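You operate a simulated robot arm through the tools that you are given. There is no shell and no other tool. Be economical: measure what you need, move in short steps, check, and stop when the job is done.

Carry out the task below with a simulated robot arm. There is one attempt and no reset: what you move stays moved.

TASK
Load the label roll that the job card names and warm the press to the card's heat.
Fine: go by the card at the label press; roll on with the heater off; stay till the green lamp shows.

It is judged by the outcome, as a careful person would: the job done as asked, and still so three seconds after it is handed in. It fails if anything else is knocked over, pushed out of place, dropped, spilled or broken.

THE ROBOT
A 7-joint arm with a two-finger parallel gripper, fixed in place. Base frame: the origin is at the foot of the arm, x ahead of it, y to its left, z up; the work surface is at about z = 760. Units: mm, degrees, N and s.
With the tool pointing down near the work surface it reaches from about 300 to 700 mm from the base axis. Its first joint turns from -66.0 to 66.0 degrees. Payload 1.57 kg.
The tool frame sits at the grasp point between the pads (the TCP): z along the fingers, y along the line on which they close. The tips reach 30 mm beyond it. The gripper opens to 110 mm. The fingers are 24 mm wide and 12 mm thick; the gripper's body (48 by 112 mm) begins 78 mm behind the TCP.
Orientation is that of the tool frame in the base frame, as a unit quaternion [x, y, z, w]. With the fingers straight down and closing along the base's y, the tool's x points along the base's -x, its y along +y and its z along -z.

THE INTERFACE
- The arm moves only by the tool send_rows. Its arguments are lists of equal length, an entry for each row: "dp": the shift along the tool's x, y, z in units of 25 mm (1.0 is 25 mm), a list of three; "turn": the turn, a rotation vector about the tool's x, y, z in units of 8 degrees (1.0 is 8 degrees), a list of three; "claw": the opening in per cent of the stroke, from 0 (shut) to 100 (fully open). In form: {"dp": [[tx, ty, tz], ...], "turn": [[ax, ay, az], ...], "claw": [claw, ...]}. A call has 1 to 12 rows; each row shifts and turns the commanded pose from where the row before left it, along the tool's axes as they then stand. A call with a number of a shift or a turn outside -1 to 1 is refused whole. Rows are played at 5 a second. More than 50 mm and 8.6 degrees between two rows, or a gripper value outside its range, and nothing of the call is played. A pose out of reach is approached as far as the arm can. The call stops where the force on the tool passes 70 N (or 10 N more than at its start, if that is more) or the arm is blocked; 0.2 s more then pass. Each finger travels about 108 mm/s and halts on what it meets, pressing with about 31 N; the grip force reading is that of the motor and also rises with nothing between the fingers. The clock runs only during rows and for 0.2 s after the last one: add rows that do not move to give the fingers time. The reply holds the time, the measured pose of the TCP, the force on the tool along the base axes, the opening and the grip force, in the units named above and with some noise, with the torque about the TCP (base axes, N m) and any sound that the robot's microphone picked up.
- Cameras (640 x 400 px; columns grow to the right, rows downward): "scene" is fixed at [179.2, -411.1, 1399.3]; the picture's right is [0.58, -0.81, 0.00], its down [-0.50, -0.35, -0.79] and it looks along [0.64, 0.46, -0.61] (base axes); focal length 318 px, centre (320, 200). "wrist" rides on the gripper at [70, 16, -141] in the tool frame; the picture's right is [-0.23, 0.97, 0.00], its down [-0.85, -0.20, -0.48] and it looks along [-0.47, -0.11, 0.88] (tool axes); focal length 222 px, centre (320, 200). There is no depth. A picture from a camera that has moved, and an enlarged one, comes with that camera's place and axes in the base frame and with its lens.
- grab_frame(camera): a new picture of that camera. The clock stands still meanwhile.
- enlarge(camera, box): a new picture of the part [left, top, right, bottom] of that camera's present view, enlarged. The clock stands still meanwhile.
- close_job(): hands the job in; it is judged then, once.

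Work in short steps. Places have to be worked out from the pictures, the camera data and where the tool is seen: move nearer, look again, correct. Check each grasp and each placing, and mend what went wrong. You have 120 turns and 76 pictures in all, those below and enlarged ones among them. Open the gripper and draw the arm clear of the work before you hand the job in, unless the task says otherwise; then end with one line.

The tools are called after ">>>" as a command line: name --argument value ..., lists and objects as JSON in quotes. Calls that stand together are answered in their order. send_rows: Moves the arm, as the interface text tells. Its arguments: {"type":"object","properties":{"dp":{"type":"array","items":{"type":"array","items":{"type":"number"}}},"turn":{"type":"array","items":{"type":"array","items":{"type":"number"}}},"claw":{"type":"array","items":{"type":"number"}}},"required":["dp","turn","claw"]} The other tools are called the same way: grab_frame (camera) takes a picture; enlarge (camera, box) takes an enlarged picture of a part of a camera's view; close_job () hands the job in.

At the start:

```text
time: 0.0
tcp_pos: [445.5, -65.4, 1131.4]
tcp_rot: [0.0, 1.0, 0.0, 0.0]
force: [-0.4, -0.3, 0.1]
torque: [-0.01, -0.01, -0.02]
width: 110.0
gripper_force: 0.1
```

scene: 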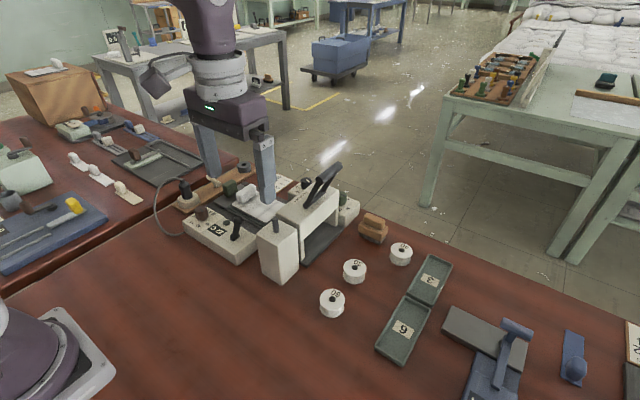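
wrist: 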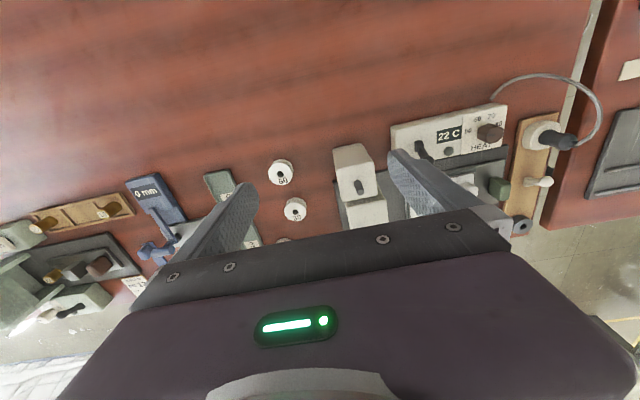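

The scene shows a press, three rolls and trays; I need to read the card and the controls, so I enlarge the pictures.

>>> enlarge --camera "scene" --box '[160, 140, 400, 290]'

>>> enlarge --camera "scene" --box '[300, 220, 640, 400]'

>>> enlarge --camera "wrist" --box '[320, 80, 620, 260]'

```text
2.67 times, centred on (280, 215) of scene
camera zoom: at [179.2, -411.1, 1399.3], right [0.58, -0.81, 0.0], down [-0.5, -0.35, -0.79], along [0.64, 0.46, -0.61], focal length 849 px, centre (427, 160)
```

zoom: 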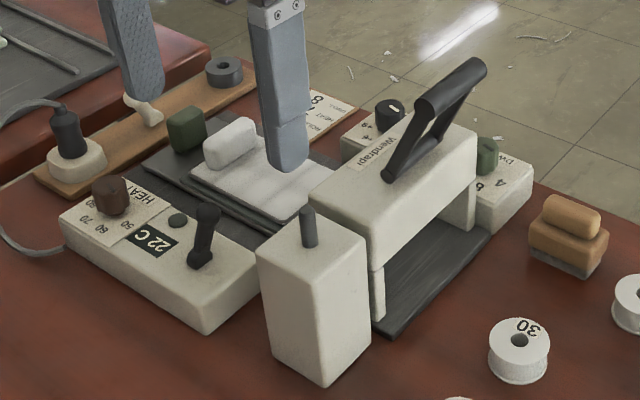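

```text
1.88 times, centred on (470, 310) of scene
camera zoom: at [179.2, -411.1, 1399.3], right [0.58, -0.81, 0.0], down [-0.5, -0.35, -0.79], along [0.64, 0.46, -0.61], focal length 599 px, centre (38, -7)
```

zoom: 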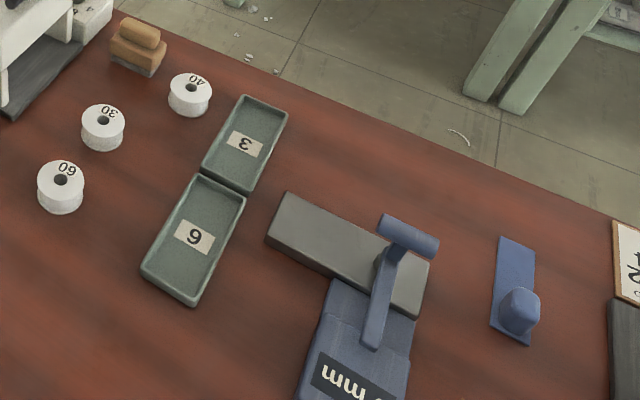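

```text
2.13 times, centred on (470, 170) of wrist
camera zoom: at [374.9, -49.2, 1274.3], right [0.23, 0.97, 0.0], down [0.85, -0.2, 0.48], along [0.47, -0.11, -0.88], focal length 474 px, centre (0, 264)
```

zoom: 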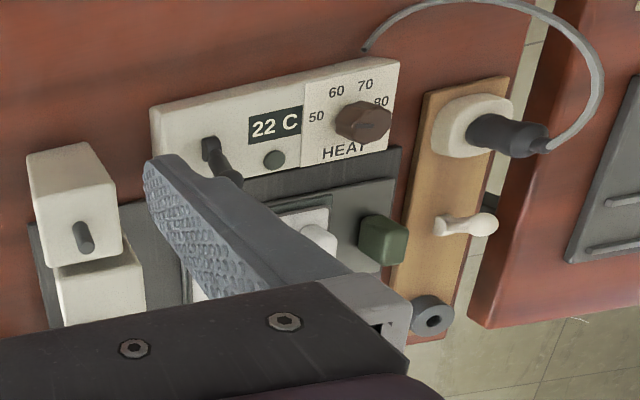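

The card seems to lie behind the press (about x 870, y 260). I raise the tool and tilt it forward to bring the wrist camera onto it.

>>> send_rows --dp '[[0, 1, 0], [0, 1, 0], [0, 1, 0], [0, 1, 0], [0, 0, 0]]' --turn '[[0, -1, 0], [0, -1, 0], [0, -1, 0], [0, -0.5, 0], [0, 0, 0]]' --claw '[100, 100, 100, 100, 100]'

>>> grab_frame --camera "wrist"

>>> grab_frame --camera "scene"

```text
time: 1.2
tcp_pos: [443.7, 36.6, 1132.2]
tcp_rot: [0.001, 0.97, 0.0, 0.243]
force: [0.6, 0.4, 0.4]
torque: [0.01, 0.0, -0.01]
width: 109.9
gripper_force: 0.1
```

```text
70 pictures are left
camera wrist: at [316.6, 51.6, 1225.4], right [0.2, 0.97, 0.11], down [0.53, -0.2, 0.82], along [0.82, -0.11, -0.56], focal length 222 px, centre (320, 200)
```

wrist: 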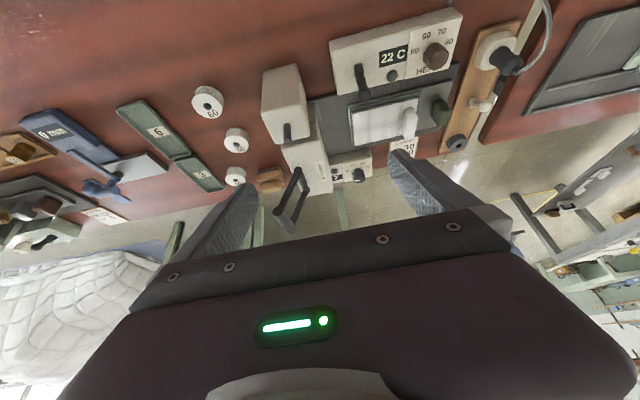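

```text
69 pictures are left
```

scene: 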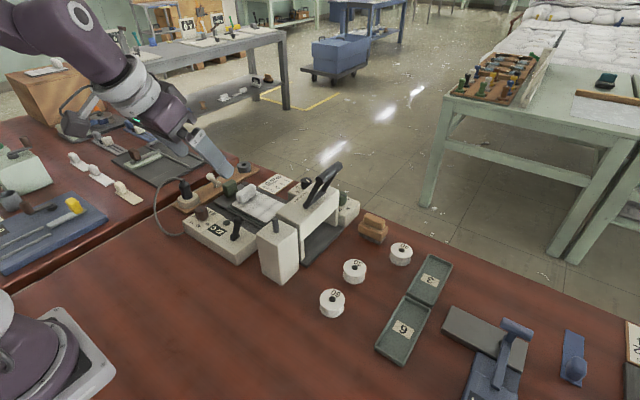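

>>> enlarge --camera "scene" --box '[240, 160, 320, 210]'

>>> enlarge --camera "scene" --box '[170, 155, 370, 280]'

>>> enlarge --camera "wrist" --box '[240, 0, 480, 150]'

>>> enlarge --camera "wrist" --box '[260, 130, 440, 240]'

```text
8.00 times, centred on (280, 185) of scene
camera zoom: at [179.2, -411.1, 1399.3], right [0.58, -0.81, 0.0], down [-0.5, -0.35, -0.79], along [0.64, 0.46, -0.61], focal length 2547 px, centre (640, 320)
```

zoom: 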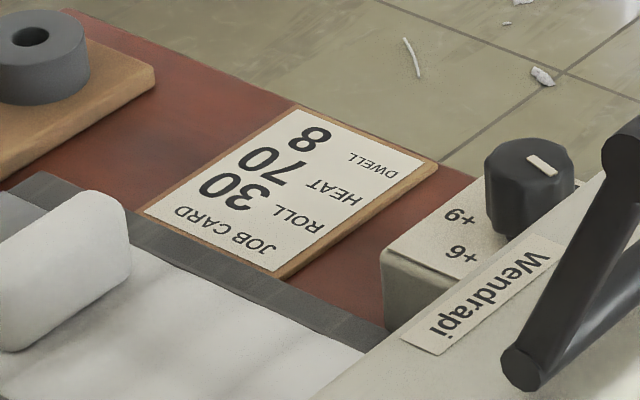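

```text
3.20 times, centred on (270, 218) of scene
camera zoom: at [179.2, -411.1, 1399.3], right [0.58, -0.81, 0.0], down [-0.5, -0.35, -0.79], along [0.64, 0.46, -0.61], focal length 1019 px, centre (480, 144)
```

zoom: 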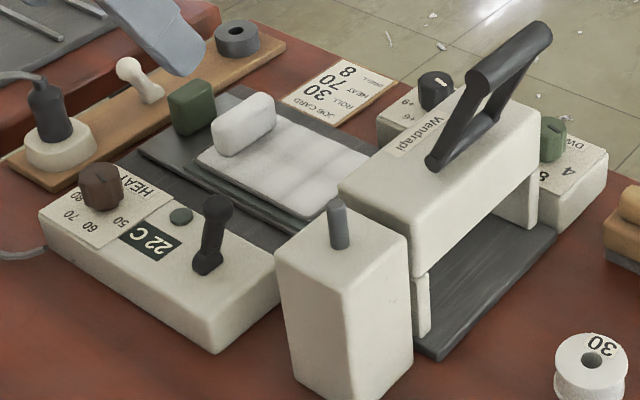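

```text
2.67 times, centred on (360, 75) of wrist
camera zoom: at [316.6, 51.6, 1225.4], right [0.2, 0.97, 0.11], down [0.53, -0.2, 0.82], along [0.82, -0.11, -0.56], focal length 592 px, centre (213, 533)
```

zoom: 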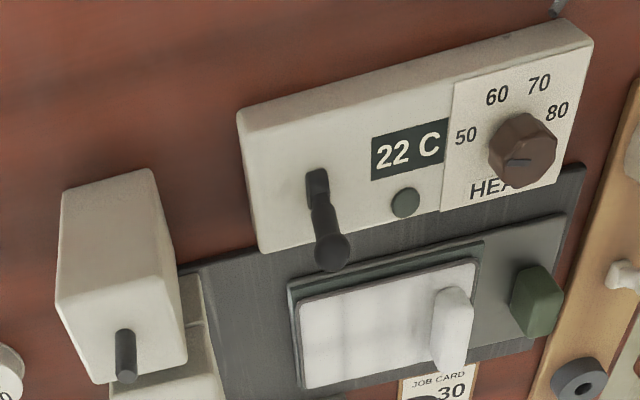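

```text
3.56 times, centred on (350, 185) of wrist
camera zoom: at [316.6, 51.6, 1225.4], right [0.2, 0.97, 0.11], down [0.53, -0.2, 0.82], along [0.82, -0.11, -0.56], focal length 790 px, centre (213, 253)
```

zoom: 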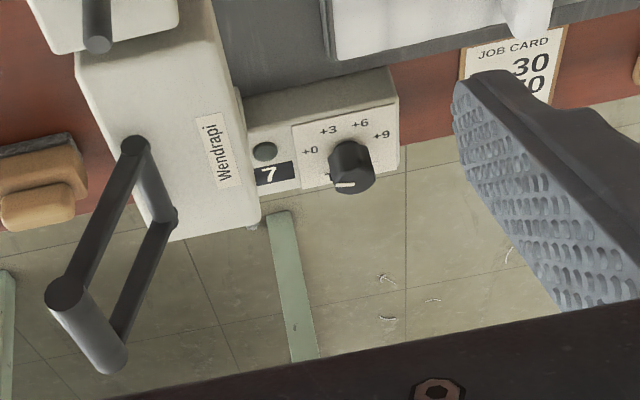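

The job card reads ROLL 30, HEAT 70. I level the tool and go nearer to the heat box to read its knob, lever and lamp.

>>> send_rows --dp '[[0, 0, 0], [0, 0, 0], [0, 0, 0], [0, 0, 0], [0.4, 1, 1], [0.5, 1, 1], [0.5, 1, 1], [0, 1, 1], [0, 1, 1], [0, 0, 0]]' --turn '[[0, 1, 0], [0, 1, 0], [0, 1, 0], [0, 0.5, 0], [0, 0, 0], [0, 0, 0], [0, 0, 0], [0, 0, 0], [0, 0, 0], [0, 0, 0]]' --claw '[100, 100, 100, 100, 100, 100, 100, 100, 100, 100]'

>>> grab_frame --camera "wrist"

```text
time: 3.4
tcp_pos: [411.5, 159.5, 1007.3]
tcp_rot: [0.0, 1.0, 0.0, 0.0]
force: [-0.1, -0.2, 1.4]
torque: [0.03, 0.01, 0.0]
width: 110.0
gripper_force: 0.1
```

```text
64 pictures are left
camera wrist: at [340.9, 176.5, 1148.8], right [0.23, 0.97, 0.0], down [0.85, -0.2, 0.48], along [0.47, -0.11, -0.88], focal length 222 px, centre (320, 200)
```

wrist: 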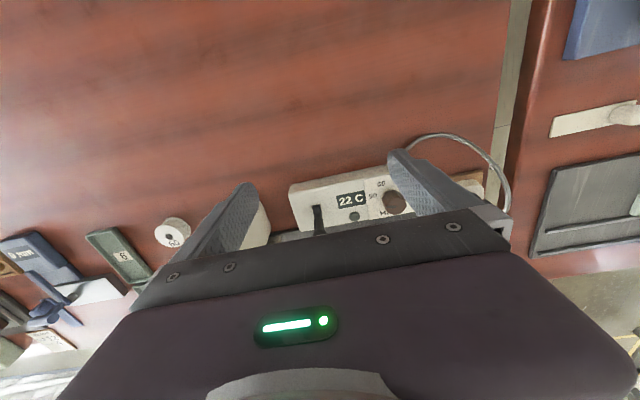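

Reading the heat box in close-up.

>>> enlarge --camera "wrist" --box '[280, 160, 420, 247]'

>>> enlarge --camera "scene" --box '[175, 170, 275, 270]'

```text
4.57 times, centred on (350, 204) of wrist
camera zoom: at [340.9, 176.5, 1148.8], right [0.23, 0.97, 0.0], down [0.85, -0.2, 0.48], along [0.47, -0.11, -0.88], focal length 1015 px, centre (183, 184)
```

zoom: 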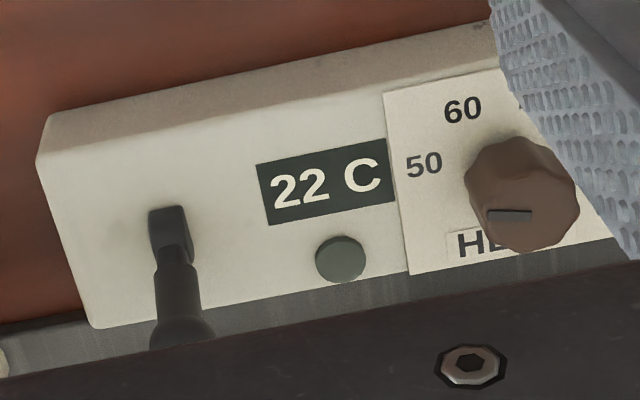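

```text
4.00 times, centred on (225, 220) of scene
camera zoom: at [179.2, -411.1, 1399.3], right [0.58, -0.81, 0.0], down [-0.5, -0.35, -0.79], along [0.64, 0.46, -0.61], focal length 1273 px, centre (700, 120)
```

zoom: 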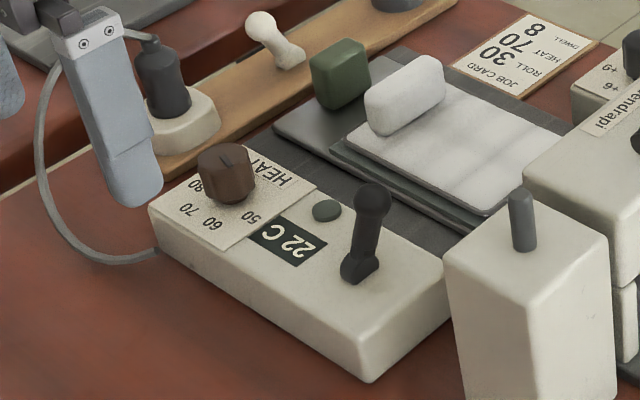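

The knob is half hidden by a finger; I shift left to see it between the fingers.

>>> send_rows --dp '[[0.5, 1, 0], [0.5, 1, 0], [0, 1, 0], [0, 0.8, 0], [0, 0, 0]]' --turn '[[0, 0, 0], [0, 0, 0], [0, 0, 0], [0, 0, 0], [0, 0, 0]]' --claw '[100, 100, 100, 100, 100]'

>>> enlarge --camera "wrist" --box '[220, 140, 400, 252]'

```text
time: 4.6
tcp_pos: [383.6, 254.3, 1006.3]
tcp_rot: [0.001, 1.0, 0.0, 0.0]
force: [-0.2, -0.8, -0.5]
torque: [0.02, 0.02, -0.04]
width: 110.1
gripper_force: 0.1
```

```text
3.56 times, centred on (310, 196) of wrist
camera zoom: at [314.4, 271.2, 1149.1], right [0.23, 0.97, 0.0], down [0.85, -0.2, 0.48], along [0.47, -0.11, -0.88], focal length 790 px, centre (356, 214)
```

zoom: 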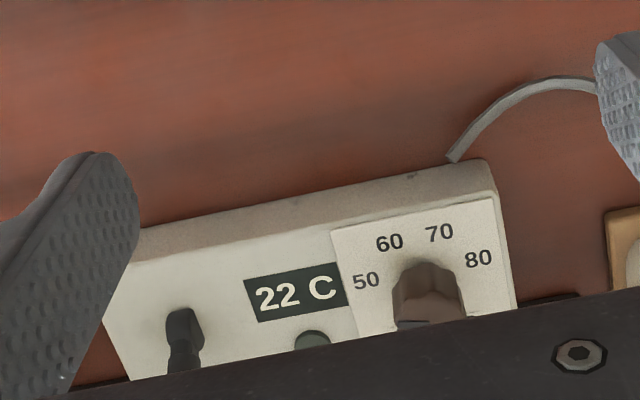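

Dial labels found: knob axis about (542, 254), marks 50/60/70/80 at -75/-25/+25/+75° from the -x direction; lever at (545,122) leaning away from the front. First the roll: I travel to the front of the rolls to locate them.

>>> send_rows --dp '[[0, -1, 0], [0, -1, 0], [0, -1, 0], [0, -1, 0], [0, -1, 0], [0, -1, 0], [0, -1, 0], [0, -1, 0], [0, -1, 0], [0, -1, 0], [0, -1, 0], [0, -1, 0]]' --turn '[[0, 0, 0], [0, 0, 0], [0, 0, 0], [0, 0, 0], [0, 0, 0], [0, 0, 0], [0, 0, 0], [0, 0, 0], [0, 0, 0], [0, 0, 0], [0, 0, 0], [0, 0, 0]]' --claw '[100, 100, 100, 100, 100, 100, 100, 100, 100, 100, 100, 100]'

>>> send_rows --dp '[[0, -1, 0], [0, -1, 0], [0, -1, 0], [0, -1, 0], [0, -1, 0], [-1, 0, 0], [-1, 0, 0], [-1, 0, 0], [0, 0, 0], [0, 0, 0]]' --turn '[[0, 0, 0], [0, 0, 0], [0, 0, 0], [0, 0, 0], [0, 0, 0], [0, 0, 0], [0, 0, 0], [0, 0, 0], [0, 0, 0], [0, 0, 0]]' --claw '[100, 100, 100, 100, 100, 100, 100, 100, 100, 100]'

>>> grab_frame --camera "wrist"

```text
time: 7.2
tcp_pos: [383.4, -45.1, 1007.5]
tcp_rot: [0.0, 1.0, 0.0, -0.001]
force: [-0.1, 0.2, 1.1]
torque: [0.03, 0.03, -0.04]
width: 110.0
gripper_force: 0.1
```

```text
time: 9.4
tcp_pos: [459.1, -170.4, 1005.7]
tcp_rot: [0.0, 1.0, 0.0, 0.0]
force: [0.7, -0.4, -0.2]
torque: [0.05, 0.05, -0.01]
width: 109.9
gripper_force: 0.1
```

```text
60 pictures are left
camera wrist: at [389.7, -153.9, 1148.5], right [0.23, 0.97, 0.0], down [0.85, -0.2, 0.48], along [0.47, -0.11, -0.88], focal length 222 px, centre (320, 200)
```

wrist: 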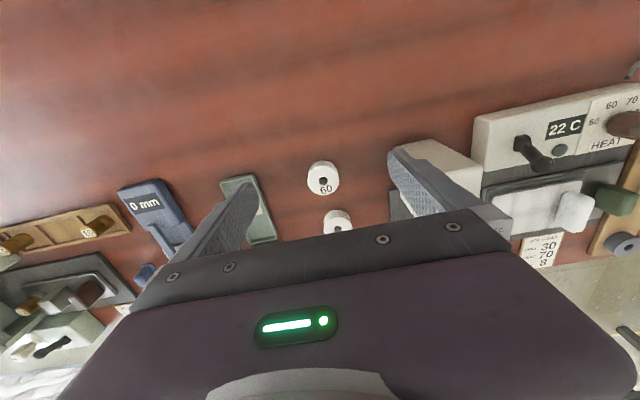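

Enlarging to measure rolls.

>>> enlarge --camera "wrist" --box '[270, 150, 398, 230]'

>>> enlarge --camera "scene" --box '[310, 230, 430, 330]'

>>> enlarge --camera "scene" --box '[245, 190, 365, 290]'

```text
5.00 times, centred on (334, 190) of wrist
camera zoom: at [389.7, -153.9, 1148.5], right [0.23, 0.97, 0.0], down [0.85, -0.2, 0.48], along [0.47, -0.11, -0.88], focal length 1111 px, centre (250, 250)
```

zoom: 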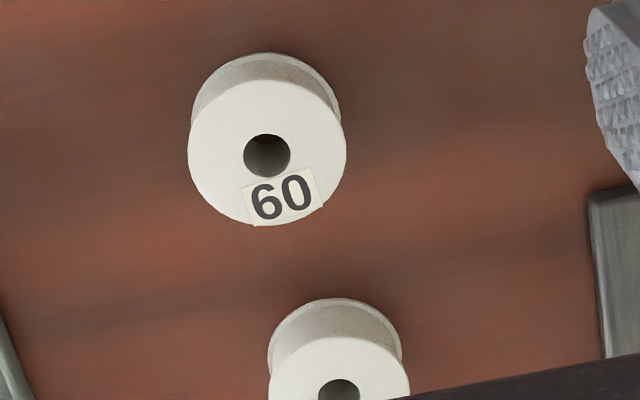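

```text
4.00 times, centred on (370, 280) of scene
camera zoom: at [179.2, -411.1, 1399.3], right [0.58, -0.81, 0.0], down [-0.5, -0.35, -0.79], along [0.64, 0.46, -0.61], focal length 1273 px, centre (120, -120)
```

zoom: 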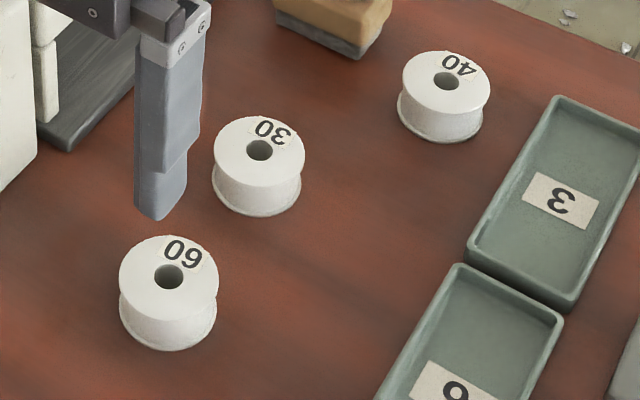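

```text
4.00 times, centred on (305, 240) of scene
camera zoom: at [179.2, -411.1, 1399.3], right [0.58, -0.81, 0.0], down [-0.5, -0.35, -0.79], along [0.64, 0.46, -0.61], focal length 1273 px, centre (380, 40)
```

zoom: 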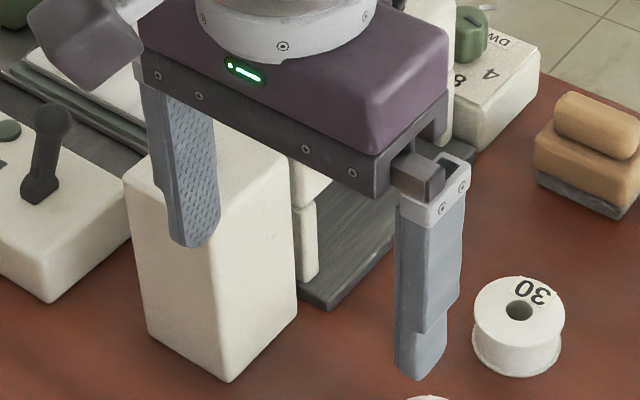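

Roll 30 triangulates to centre (647, -179), top z≈793, diameter ≈55. I go above it at z≈850 and check before descending.

>>> send_rows --dp '[[-1, -0.33, 0], [-1, 0, 0], [-1, 0, 0], [-1, 0, 0], [-1, 0, 0], [-1, 0, 0], [-1, 0, 0], [-0.5, 0, 0], [0, 0, 1], [0, 0, 1], [0, 0, 1], [0, 0, 1]]' --turn '[[0, 0, 0], [0, 0, 0], [0, 0, 0], [0, 0, 0], [0, 0, 0], [0, 0, 0], [0, 0, 0], [0, 0, 0], [0, 0, 0], [0, 0, 0], [0, 0, 0], [0, 0, 0]]' --claw '[100, 100, 100, 100, 80, 80, 80, 80, 80, 80, 80, 80]'

>>> send_rows --dp '[[0, 0, 1], [0, 0, 0.8], [0, 0, 0]]' --turn '[[0, 0, 0], [0, 0, 0], [0, 0, 0]]' --claw '[80, 80, 80]'

>>> grab_frame --camera "scene"

>>> grab_frame --camera "wrist"

```text
time: 12.0
tcp_pos: [646.3, -178.7, 906.2]
tcp_rot: [0.0, 1.0, -0.001, -0.001]
force: [-0.4, -0.2, -0.4]
torque: [0.0, 0.01, -0.01]
width: 88.1
gripper_force: 0.0
```

```text
time: 12.8
tcp_pos: [647.5, -178.1, 861.8]
tcp_rot: [0.001, 1.0, 0.0, 0.0]
force: [0.2, -0.3, -0.8]
torque: [-0.01, -0.02, -0.02]
width: 88.1
gripper_force: 0.1
```

```text
56 pictures are left
```

scene: 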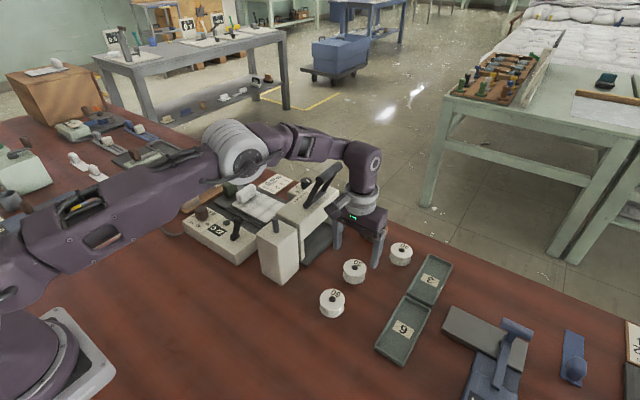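

```text
55 pictures are left
camera wrist: at [577.5, -162.4, 1004.1], right [0.23, 0.97, 0.0], down [0.85, -0.2, 0.48], along [0.47, -0.11, -0.88], focal length 222 px, centre (320, 200)
```

wrist: 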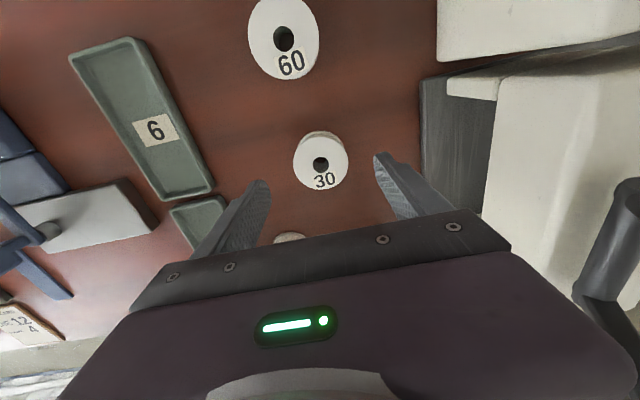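

The roll sits centred between the fingers (650, -179.5). I descend to z≈798 and close.

>>> send_rows --dp '[[-0.06, -0.04, 1], [0, 0, 1], [0, 0, 0.56], [0, 0, 0], [0, 0, 0], [0, 0, 0], [0, 0, 0], [0, 0, 0], [0, 0, 0]]' --turn '[[0, 0, 0], [0, 0, 0], [0, 0, 0], [0, 0, 0], [0, 0, 0], [0, 0, 0], [0, 0, 0], [0, 0, 0], [0, 0, 0]]' --claw '[80, 80, 80, 80, 40, 40, 40, 40, 40]'

```text
time: 14.8
tcp_pos: [648.5, -180.7, 798.3]
tcp_rot: [0.0, 1.0, 0.0, 0.0]
force: [0.1, -1.4, 1.2]
torque: [0.0, -0.03, 0.04]
width: 54.5
gripper_force: 30.7
```

Gripped at 54.5 mm. I lift straight up, then back.

>>> send_rows --dp '[[0, 0, -0.4], [0, 0, -1], [0, 0, -1], [0, 0, -1], [0, 0, -1], [0, 0, -1], [0, 0, -1], [0, 0, -1], [0, 0, -1], [1, 0, 0], [1, 0, 0], [1, 0, 0]]' --turn '[[0, 0, 0], [0, 0, 0], [0, 0, 0], [0, 0, 0], [0, 0, 0], [0, 0, 0], [0, 0, 0], [0, 0, 0], [0, 0, 0], [0, 0, 0], [0, 0, 0], [0, 0, 0]]' --claw '[40, 40, 40, 40, 40, 40, 40, 40, 40, 40, 40, 40]'

>>> send_rows --dp '[[1, 0, 0], [1, 0, 0], [1, 0, 0], [1, 0, 0], [1, 0, 0], [0, 1, 0], [0, 1, 0], [0, 1, 0], [0, 1, 0], [0, 0.8, 0], [0, 0, 0]]' --turn '[[0, 0, 0], [0, 0, 0], [0, 0, 0], [0, 0, 0], [0, 0, 0], [0, 0, 0], [0, 0, 0], [0, 0, 0], [0, 0, 0], [0, 0, 0], [0, 0, 0]]' --claw '[40, 40, 40, 40, 40, 40, 40, 40, 40, 40, 40]'

>>> grab_frame --camera "wrist"

>>> enlarge --camera "scene" --box '[220, 180, 380, 290]'

```text
time: 17.4
tcp_pos: [573.0, -180.4, 1007.7]
tcp_rot: [0.001, 1.0, 0.001, 0.0]
force: [0.7, 0.4, -0.1]
torque: [-0.02, 0.0, 0.0]
width: 54.4
gripper_force: 31.2
```

```text
time: 19.8
tcp_pos: [448.6, -59.2, 1008.2]
tcp_rot: [0.0, 1.0, 0.0, 0.0]
force: [0.1, 0.1, -0.6]
torque: [0.02, -0.04, -0.01]
width: 54.4
gripper_force: 31.1
```

```text
54 pictures are left
camera wrist: at [378.5, -43.1, 1150.1], right [0.23, 0.97, 0.0], down [0.85, -0.2, 0.48], along [0.47, -0.11, -0.88], focal length 222 px, centre (320, 200)
```

wrist: 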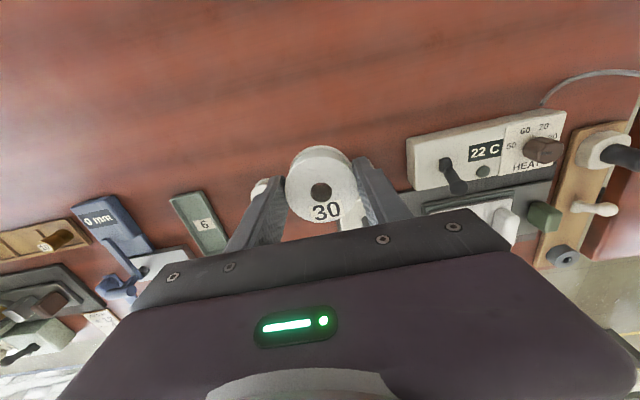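

```text
3.64 times, centred on (300, 235) of scene
camera zoom: at [179.2, -411.1, 1399.3], right [0.58, -0.81, 0.0], down [-0.5, -0.35, -0.79], along [0.64, 0.46, -0.61], focal length 1158 px, centre (393, 73)
```

zoom: 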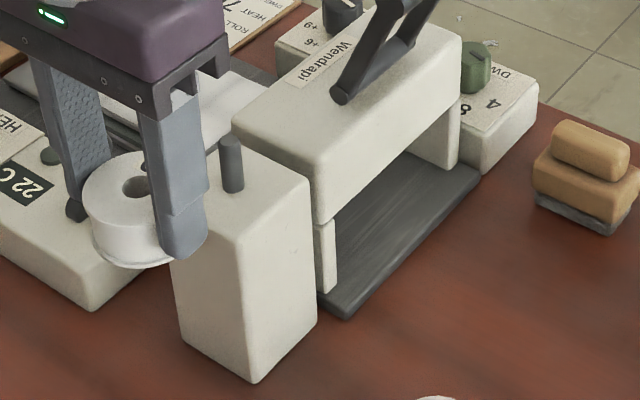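

Roll is centred at the TCP. My coarse pin estimate is (552, -20, top 934, base ~900); I step aside to see the pin past the finger and refine.

>>> send_rows --dp '[[-0.7, -1, 0], [-1, -1, 0], [0, -1, 0], [0, -0.3, 0], [0, 0, 0]]' --turn '[[0, 0, 0], [0, 0, 0], [0, 0, 0], [0, 0, 0], [0, 0, 0]]' --claw '[40, 40, 40, 40, 40]'

>>> enlarge --camera "wrist" --box '[380, 130, 508, 210]'

>>> enlarge --camera "scene" --box '[250, 200, 330, 250]'

```text
time: 21.0
tcp_pos: [489.5, -142.6, 1008.8]
tcp_rot: [0.0, 1.0, 0.0, 0.0]
force: [-0.3, 0.3, -0.4]
torque: [0.0, 0.02, 0.0]
width: 54.9
gripper_force: 30.7
```

```text
5.00 times, centred on (444, 170) of wrist
camera zoom: at [421.0, -125.9, 1150.5], right [0.23, 0.97, 0.0], down [0.85, -0.2, 0.48], along [0.47, -0.11, -0.88], focal length 1111 px, centre (-300, 350)
```

zoom: 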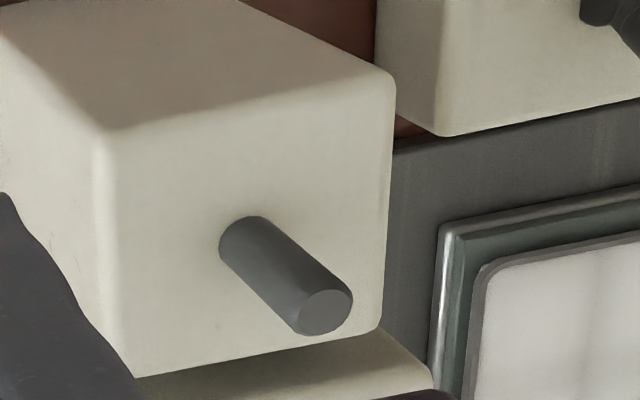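

```text
8.00 times, centred on (290, 225) of scene
camera zoom: at [179.2, -411.1, 1399.3], right [0.58, -0.81, 0.0], down [-0.5, -0.35, -0.79], along [0.64, 0.46, -0.61], focal length 2547 px, centre (560, 0)
```

zoom: 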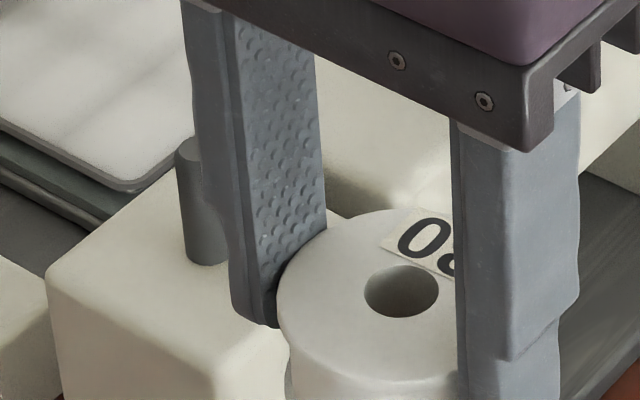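

Refined pin estimate: about (556.5, -19.5), top z≈936, 12 mm thick, hole ≈16 mm. I move the roll over it at the present height and check with the scene camera.

>>> send_rows --dp '[[0, 1, 0], [0, 1, 0], [0, 1, 0], [-0.7, 1, 0], [-1, 0.92, 0], [-1, 0, 0], [0, 0, 0.3], [0, 0, 0]]' --turn '[[0, 0, 0], [0, 0, 0], [0, 0, 0], [0, 0, 0], [0, 0, 0], [0, 0, 0], [0, 0, 0], [0, 0, 0]]' --claw '[40, 40, 40, 40, 40, 40, 40, 40]'

>>> enlarge --camera "scene" --box '[230, 180, 326, 240]'

>>> enlarge --camera "wrist" --box '[256, 130, 384, 210]'

```text
time: 22.8
tcp_pos: [558.1, -18.5, 1001.0]
tcp_rot: [-0.001, 1.0, 0.0, 0.001]
force: [0.4, -0.8, 0.2]
torque: [0.0, -0.01, -0.02]
width: 54.5
gripper_force: 30.7
```

```text
6.67 times, centred on (278, 210) of scene
camera zoom: at [179.2, -411.1, 1399.3], right [0.58, -0.81, 0.0], down [-0.5, -0.35, -0.79], along [0.64, 0.46, -0.61], focal length 2122 px, centre (600, 133)
```

zoom: 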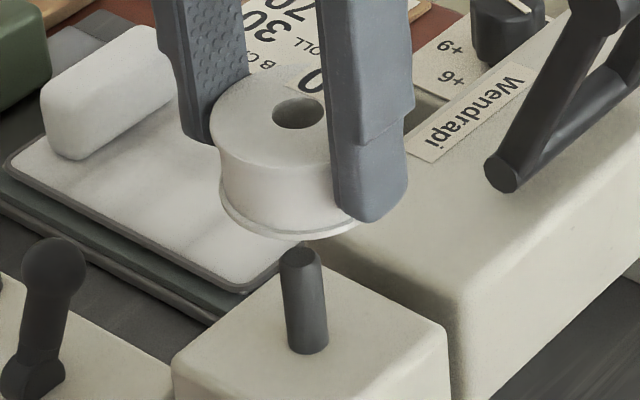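

```text
5.00 times, centred on (320, 170) of wrist
camera zoom: at [489.4, -2.6, 1142.9], right [0.23, 0.97, 0.0], down [0.86, -0.2, 0.48], along [0.47, -0.11, -0.88], focal length 1111 px, centre (320, 350)
```

zoom: 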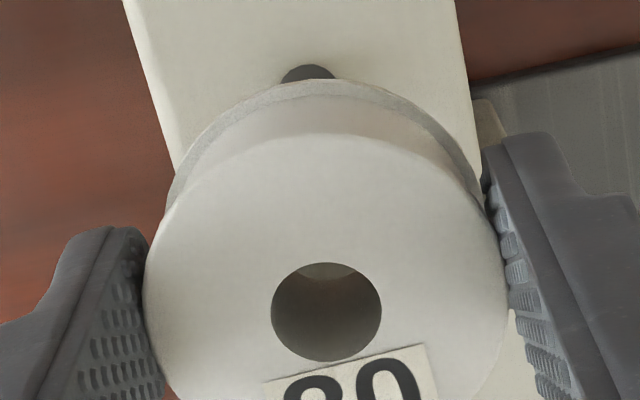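

Both views say the hole is roughly 8 mm too far in +x and ~1.5 mm too far in +y relative to the pin. I correct and lower a little, then check again.

>>> send_rows --dp '[[0.32, -0.06, 0], [0, 0, 0.5], [0, 0, 0]]' --turn '[[0, 0, 0], [0, 0, 0], [0, 0, 0]]' --claw '[40, 40, 40]'

>>> enlarge --camera "scene" --box '[230, 180, 326, 240]'

>>> enlarge --camera "wrist" --box '[256, 130, 384, 210]'

```text
time: 23.6
tcp_pos: [549.9, -21.5, 988.1]
tcp_rot: [0.001, 1.0, 0.0, -0.001]
force: [-0.1, 0.3, -0.4]
torque: [-0.01, -0.01, -0.03]
width: 54.6
gripper_force: 31.4
```

```text
6.67 times, centred on (278, 210) of scene
camera zoom: at [179.2, -411.1, 1399.3], right [0.58, -0.81, 0.0], down [-0.5, -0.35, -0.79], along [0.64, 0.46, -0.61], focal length 2122 px, centre (600, 133)
```

zoom: 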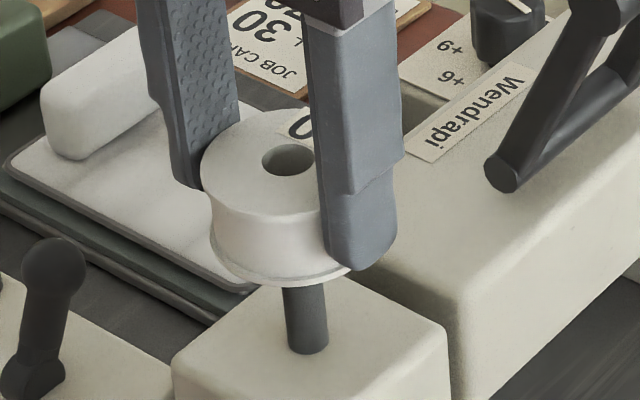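

```text
5.00 times, centred on (320, 170) of wrist
camera zoom: at [481.1, -4.3, 1130.0], right [0.23, 0.97, 0.0], down [0.85, -0.2, 0.48], along [0.47, -0.11, -0.88], focal length 1111 px, centre (320, 350)
```

zoom: 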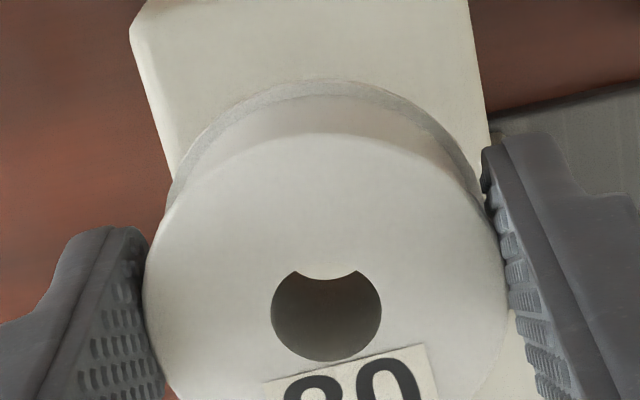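

Scene: hole is on the pin's vertical line within ~1 mm, and the wrist agrees. I lower gently and watch the force.

>>> send_rows --dp '[[0, 0, 0.3], [0, 0, 0.2], [0, 0, 0.2], [0, 0, 0]]' --turn '[[0, 0, 0], [0, 0, 0], [0, 0, 0], [0, 0, 0]]' --claw '[40, 40, 40, 40]'

>>> enlarge --camera "wrist" --box '[256, 130, 384, 210]'

```text
time: 24.6
tcp_pos: [551.0, -20.6, 971.1]
tcp_rot: [0.001, 1.0, 0.0, 0.0]
force: [-0.2, -0.1, -1.3]
torque: [0.0, 0.05, -0.02]
width: 54.4
gripper_force: 31.1
```

```text
5.00 times, centred on (320, 170) of wrist
camera zoom: at [481.3, -4.5, 1112.8], right [0.23, 0.97, 0.0], down [0.85, -0.2, 0.48], along [0.47, -0.11, -0.88], focal length 1111 px, centre (320, 350)
```

zoom: 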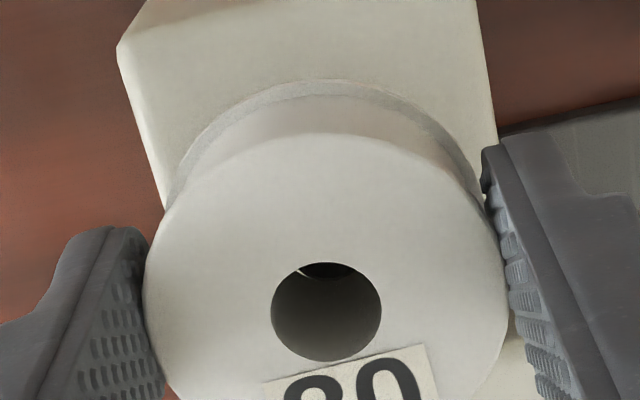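

The dark pin shows inside the hole; I enlarge more to judge centring.

>>> enlarge --camera "wrist" --box '[306, 178, 338, 198]'

```text
16.00 times, centred on (322, 188) of wrist
camera zoom: at [481.3, -4.5, 1112.8], right [0.23, 0.97, 0.0], down [0.85, -0.2, 0.48], along [0.47, -0.11, -0.88], focal length 3554 px, centre (288, 392)
```

zoom: 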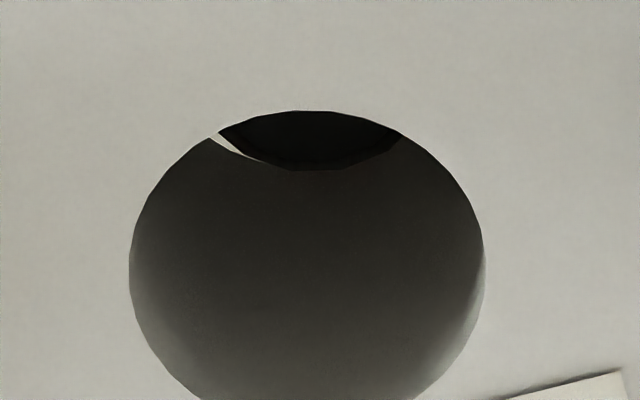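

The pin almost touches the far (+x, slightly +y) rim of the hole, so I nudge +x 2 mm and +y 0.7 mm and look again.

>>> send_rows --dp '[[-0.08, 0.03, 0], [0, 0, 0]]' --turn '[[0, 0, 0], [0, 0, 0]]' --claw '[40, 40]'

>>> enlarge --camera "wrist" --box '[306, 178, 338, 198]'

```text
time: 25.2
tcp_pos: [553.2, -19.9, 971.1]
tcp_rot: [0.0, 1.0, 0.0, -0.002]
force: [-2.7, 0.6, -1.1]
torque: [0.07, 0.06, 0.0]
width: 54.4
gripper_force: 31.4
```

```text
16.00 times, centred on (322, 188) of wrist
camera zoom: at [483.0, -3.8, 1112.8], right [0.23, 0.97, 0.0], down [0.86, -0.2, 0.48], along [0.47, -0.11, -0.88], focal length 3554 px, centre (288, 392)
```

zoom: 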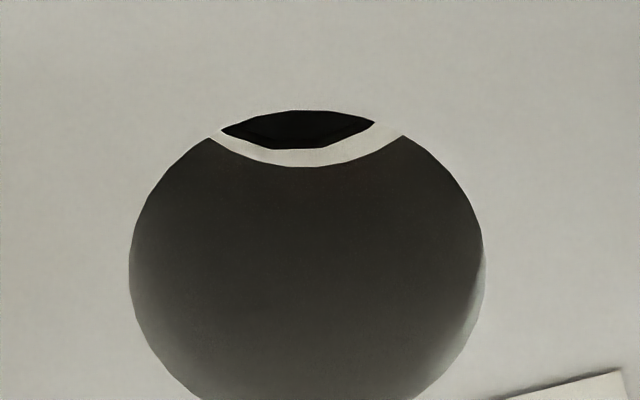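

The pin is now inside the hole with even gap; slight -x force, so I back off 0.5 mm and lower on.

>>> send_rows --dp '[[0.02, -0.01, 0.2], [0, 0, 0.2], [0, 0, 0.2], [0, 0, 0]]' --turn '[[0, 0, 0], [0, 0, 0], [0, 0, 0], [0, 0, 0]]' --claw '[40, 40, 40, 40]'

```text
time: 26.2
tcp_pos: [552.9, -20.5, 955.3]
tcp_rot: [0.0, 1.0, 0.0, 0.001]
force: [0.2, -0.8, -1.6]
torque: [0.01, 0.06, -0.03]
width: 54.6
gripper_force: 31.4
```

Free descent, forces near zero. I continue in small steps until contact.

>>> send_rows --dp '[[0, 0, 0.2], [0, 0, 0.2], [0, 0, 0.1], [0, 0, 0]]' --turn '[[0, 0, 0], [0, 0, 0], [0, 0, 0], [0, 0, 0]]' --claw '[40, 40, 40, 40]'

>>> enlarge --camera "scene" --box '[230, 180, 326, 240]'

```text
time: 27.2
tcp_pos: [552.5, -19.6, 942.4]
tcp_rot: [0.0, 1.0, 0.0, 0.001]
force: [0.1, 0.5, -0.7]
torque: [0.05, -0.02, 0.01]
width: 54.5
gripper_force: 31.5
```

```text
6.67 times, centred on (278, 210) of scene
camera zoom: at [179.2, -411.1, 1399.3], right [0.58, -0.81, 0.0], down [-0.5, -0.35, -0.79], along [0.64, 0.46, -0.61], focal length 2122 px, centre (600, 133)
```

zoom: 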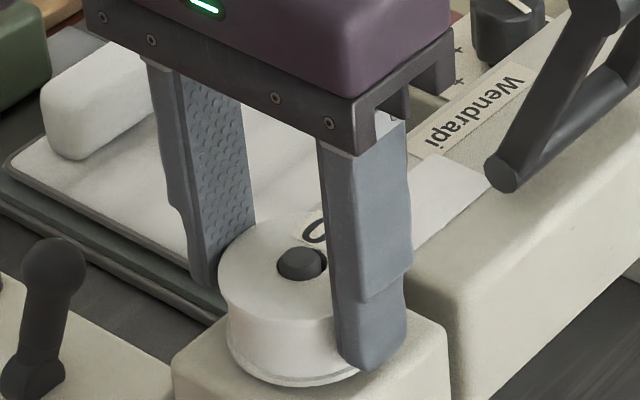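

The pin pokes through the roll; it is nearly seated. A few more mm, in 2 mm steps.

>>> send_rows --dp '[[0, 0, 0.08], [0, 0, 0.08], [0, 0, 0]]' --turn '[[0, 0, 0], [0, 0, 0], [0, 0, 0]]' --claw '[40, 40, 40]'

```text
time: 28.0
tcp_pos: [552.1, -20.8, 938.6]
tcp_rot: [0.0, 1.0, 0.0, 0.0]
force: [0.4, 0.2, -0.1]
torque: [0.0, -0.02, -0.03]
width: 54.6
gripper_force: 31.4
```

>>> send_rows --dp '[[0, 0, 0.06], [0, 0, 0.06], [0, 0, 0]]' --turn '[[0, 0, 0], [0, 0, 0], [0, 0, 0]]' --claw '[40, 40, 40]'

```text
time: 28.8
tcp_pos: [553.6, -19.1, 937.4]
tcp_rot: [0.001, 1.0, 0.001, 0.001]
force: [-1.2, -3.0, 21.4]
torque: [0.15, -0.13, -0.1]
width: 54.4
gripper_force: 31.1
```

Contact at z≈937 (21 N): seated. I release and rise.

>>> send_rows --dp '[[0, 0, -0.03], [0, 0, 0], [0, 0, 0], [0, 0, 0], [0, 0, -1], [0, 0, -1], [0, 0, -1], [0, 0, -1], [0, 0, 0]]' --turn '[[0, 0, 0], [0, 0, 0], [0, 0, 0], [0, 0, 0], [0, 0, 0], [0, 0, 0], [0, 0, 0], [0, 0, 0], [0, 0, 0]]' --claw '[40, 65, 75, 75, 75, 75, 75, 75, 75]'

>>> enlarge --camera "scene" --box '[170, 160, 362, 280]'

```text
time: 30.8
tcp_pos: [551.5, -18.9, 1038.1]
tcp_rot: [0.0, 1.0, 0.0, 0.0]
force: [-0.4, -0.2, -0.1]
torque: [-0.02, 0.0, -0.01]
width: 82.5
gripper_force: 0.0
```

```text
3.33 times, centred on (266, 220) of scene
camera zoom: at [179.2, -411.1, 1399.3], right [0.58, -0.81, 0.0], down [-0.5, -0.35, -0.79], along [0.64, 0.46, -0.61], focal length 1061 px, centre (500, 133)
```

zoom: 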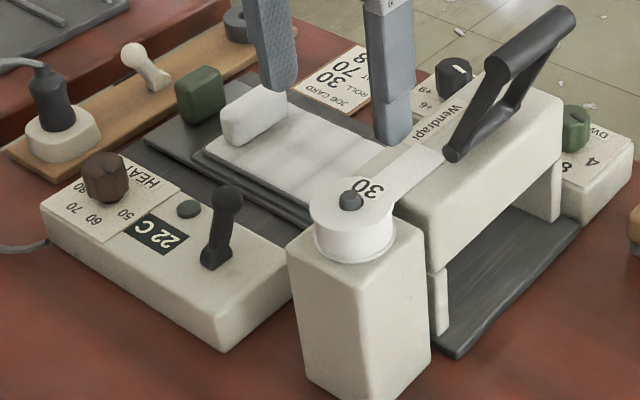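

Roll 30 is on the pin with its label strip into the press. Now over to the knob; I stop short for a view of its pointer.

>>> send_rows --dp '[[0.6, 1, 0], [0.6, 1, 0], [0.6, 1, 0], [0.6, 1, 0], [0, 1, 0], [0, 1, 0], [0, 1, 0], [0, 1, 0], [0, 1, 1], [0, 1, 1], [0, 0.92, 1], [0, 0, 0]]' --turn '[[0, 0, 0], [0, 0, 0], [0, 0, 0], [0, 0, 0], [0, 0, 0], [0, 0, 0], [0, 0, 0], [0, 0, 0], [0, 0, 0], [0, 0, 0], [0, 0, 0], [0, 0, 0]]' --claw '[75, 75, 75, 75, 75, 75, 75, 75, 75, 75, 75, 75]'

>>> enlarge --camera "wrist" --box '[240, 130, 400, 230]'

```text
time: 33.4
tcp_pos: [492.3, 253.2, 961.0]
tcp_rot: [0.0, 1.0, 0.0, 0.0]
force: [0.0, -0.2, -0.1]
torque: [-0.02, 0.02, -0.02]
width: 82.5
gripper_force: 0.1
```

```text
4.00 times, centred on (320, 180) of wrist
camera zoom: at [422.9, 269.8, 1103.6], right [0.23, 0.97, 0.0], down [0.85, -0.2, 0.48], along [0.47, -0.11, -0.88], focal length 888 px, centre (320, 280)
```

zoom: 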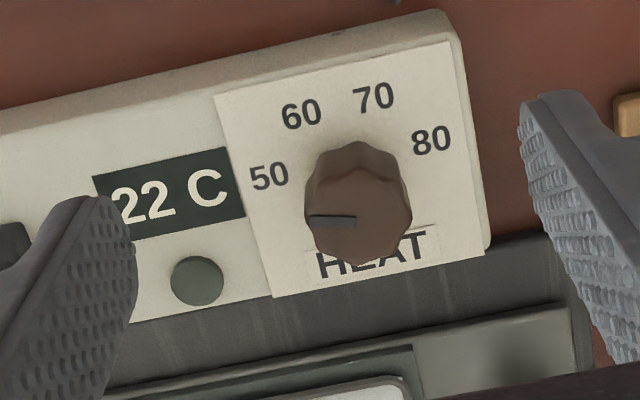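

The pointer is on 50 now (about -72° from -x); 70 is at +25°, so I need a 100° clockwise turn. I go above the knob axis (543, 253.5), pre-turn -50°, open 66 mm.

>>> send_rows --dp '[[-1, 0, 0], [-1, 0, 0], [0, 0, 1], [0, 0, 0.8], [0, 0, 0], [0, 0, 0], [0, 0, 0], [0, 0, 0], [0, 0, 0], [0, 0, 0], [0, 0, 0], [0, 0, 0]]' --turn '[[0, 0, 0], [0, 0, 0], [0, 0, 0], [0, 0, 0], [0, 0, -1], [0, 0, -1], [0, 0, -1], [0, 0, -1], [0, 0, -1], [0, 0, -1], [0, 0, -0.25], [0, 0, 0]]' --claw '[75, 75, 60, 60, 60, 60, 60, 60, 60, 60, 60, 60]'

>>> grab_frame --camera "wrist"

>>> enlarge --camera "scene" --box '[170, 140, 298, 220]'

```text
time: 36.0
tcp_pos: [542.0, 253.0, 917.2]
tcp_rot: [-0.423, 0.906, -0.001, 0.0]
force: [-0.1, 0.1, -0.3]
torque: [0.0, -0.03, 0.04]
width: 65.9
gripper_force: 0.0
```

```text
40 pictures are left
camera wrist: at [485.1, 209.5, 1059.1], right [-0.6, 0.8, 0.0], down [0.7, 0.53, 0.48], along [0.38, 0.29, -0.88], focal length 222 px, centre (320, 200)
```

wrist: 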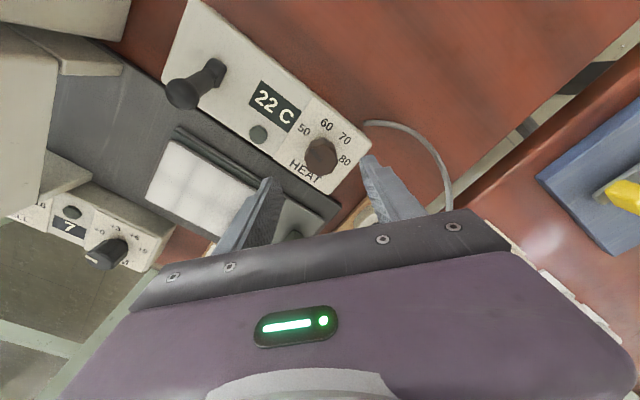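

```text
5.00 times, centred on (234, 180) of scene
camera zoom: at [179.2, -411.1, 1399.3], right [0.58, -0.81, 0.0], down [-0.5, -0.35, -0.79], along [0.64, 0.46, -0.61], focal length 1592 px, centre (750, 300)
```

zoom: 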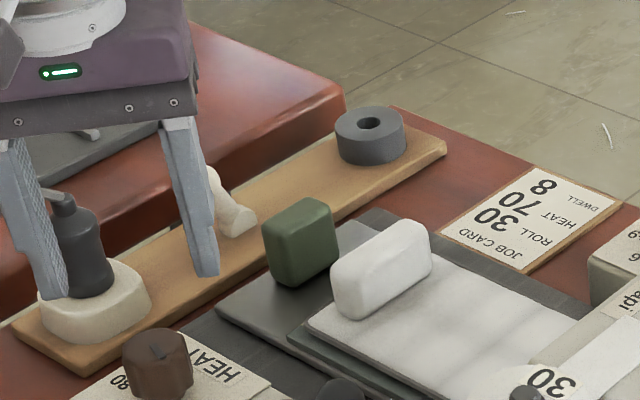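

Measuring the knob in this view more precisely.

>>> enlarge --camera "wrist" --box '[272, 110, 400, 190]'

```text
5.00 times, centred on (336, 150) of wrist
camera zoom: at [485.1, 209.5, 1059.1], right [-0.6, 0.8, 0.0], down [0.7, 0.53, 0.48], along [0.38, 0.29, -0.88], focal length 1111 px, centre (240, 450)
```

zoom: 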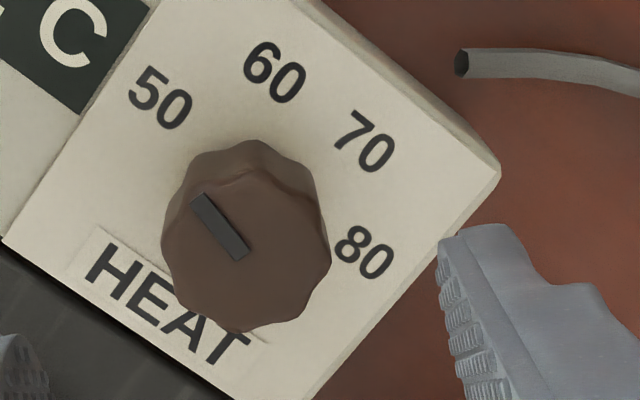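

Knob centre confirmed at about (543, 254.8), panel z≈810. I adjust and descend to TCP 850 (tips at 820), then close.

>>> send_rows --dp '[[-0.075, 0.01, 0], [0, 0, 1], [0, 0, 1], [0, 0, 0.65], [0, 0, 0], [0, 0, 0], [0, 0, 0], [0, 0, 0]]' --turn '[[0, 0, 0], [0, 0, 0], [0, 0, 0], [0, 0, 0], [0, 0, 0], [0, 0, 0], [0, 0, 0], [0, 0, 0]]' --claw '[60, 60, 60, 60, 20, 20, 20, 20]'

```text
time: 37.8
tcp_pos: [542.2, 255.0, 851.7]
tcp_rot: [-0.422, 0.907, 0.0, 0.001]
force: [-2.3, 3.2, -5.1]
torque: [-0.05, -0.58, -0.04]
width: 33.6
gripper_force: 41.1
```

Gripped at 33.6 mm. I turn clockwise about 48° first and check.

>>> send_rows --dp '[[0, 0, 0], [0, 0, 0], [0, 0, 0], [0, 0, 0], [0, 0, 0], [0, 0, 0], [0, 0, 0]]' --turn '[[0, 0, 1], [0, 0, 1], [0, 0, 1], [0, 0, 1], [0, 0, 1], [0, 0, 1], [0, 0, 0]]' --claw '[20, 20, 20, 20, 20, 20, 20]'

>>> enlarge --camera "scene" --box '[170, 170, 266, 230]'

```text
time: 39.4
tcp_pos: [543.7, 256.1, 851.1]
tcp_rot: [-0.016, 1.0, 0.0, 0.0]
force: [-6.0, 5.4, -2.3]
torque: [-0.29, 0.22, -0.02]
width: 33.6
gripper_force: 41.2
```

```text
6.67 times, centred on (218, 200) of scene
camera zoom: at [179.1, -411.0, 1399.4], right [0.58, -0.81, 0.0], down [-0.5, -0.35, -0.79], along [0.64, 0.46, -0.61], focal length 2122 px, centre (1000, 200)
```

zoom: 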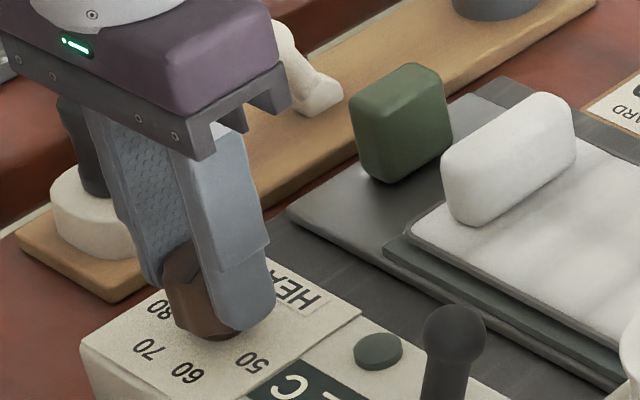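

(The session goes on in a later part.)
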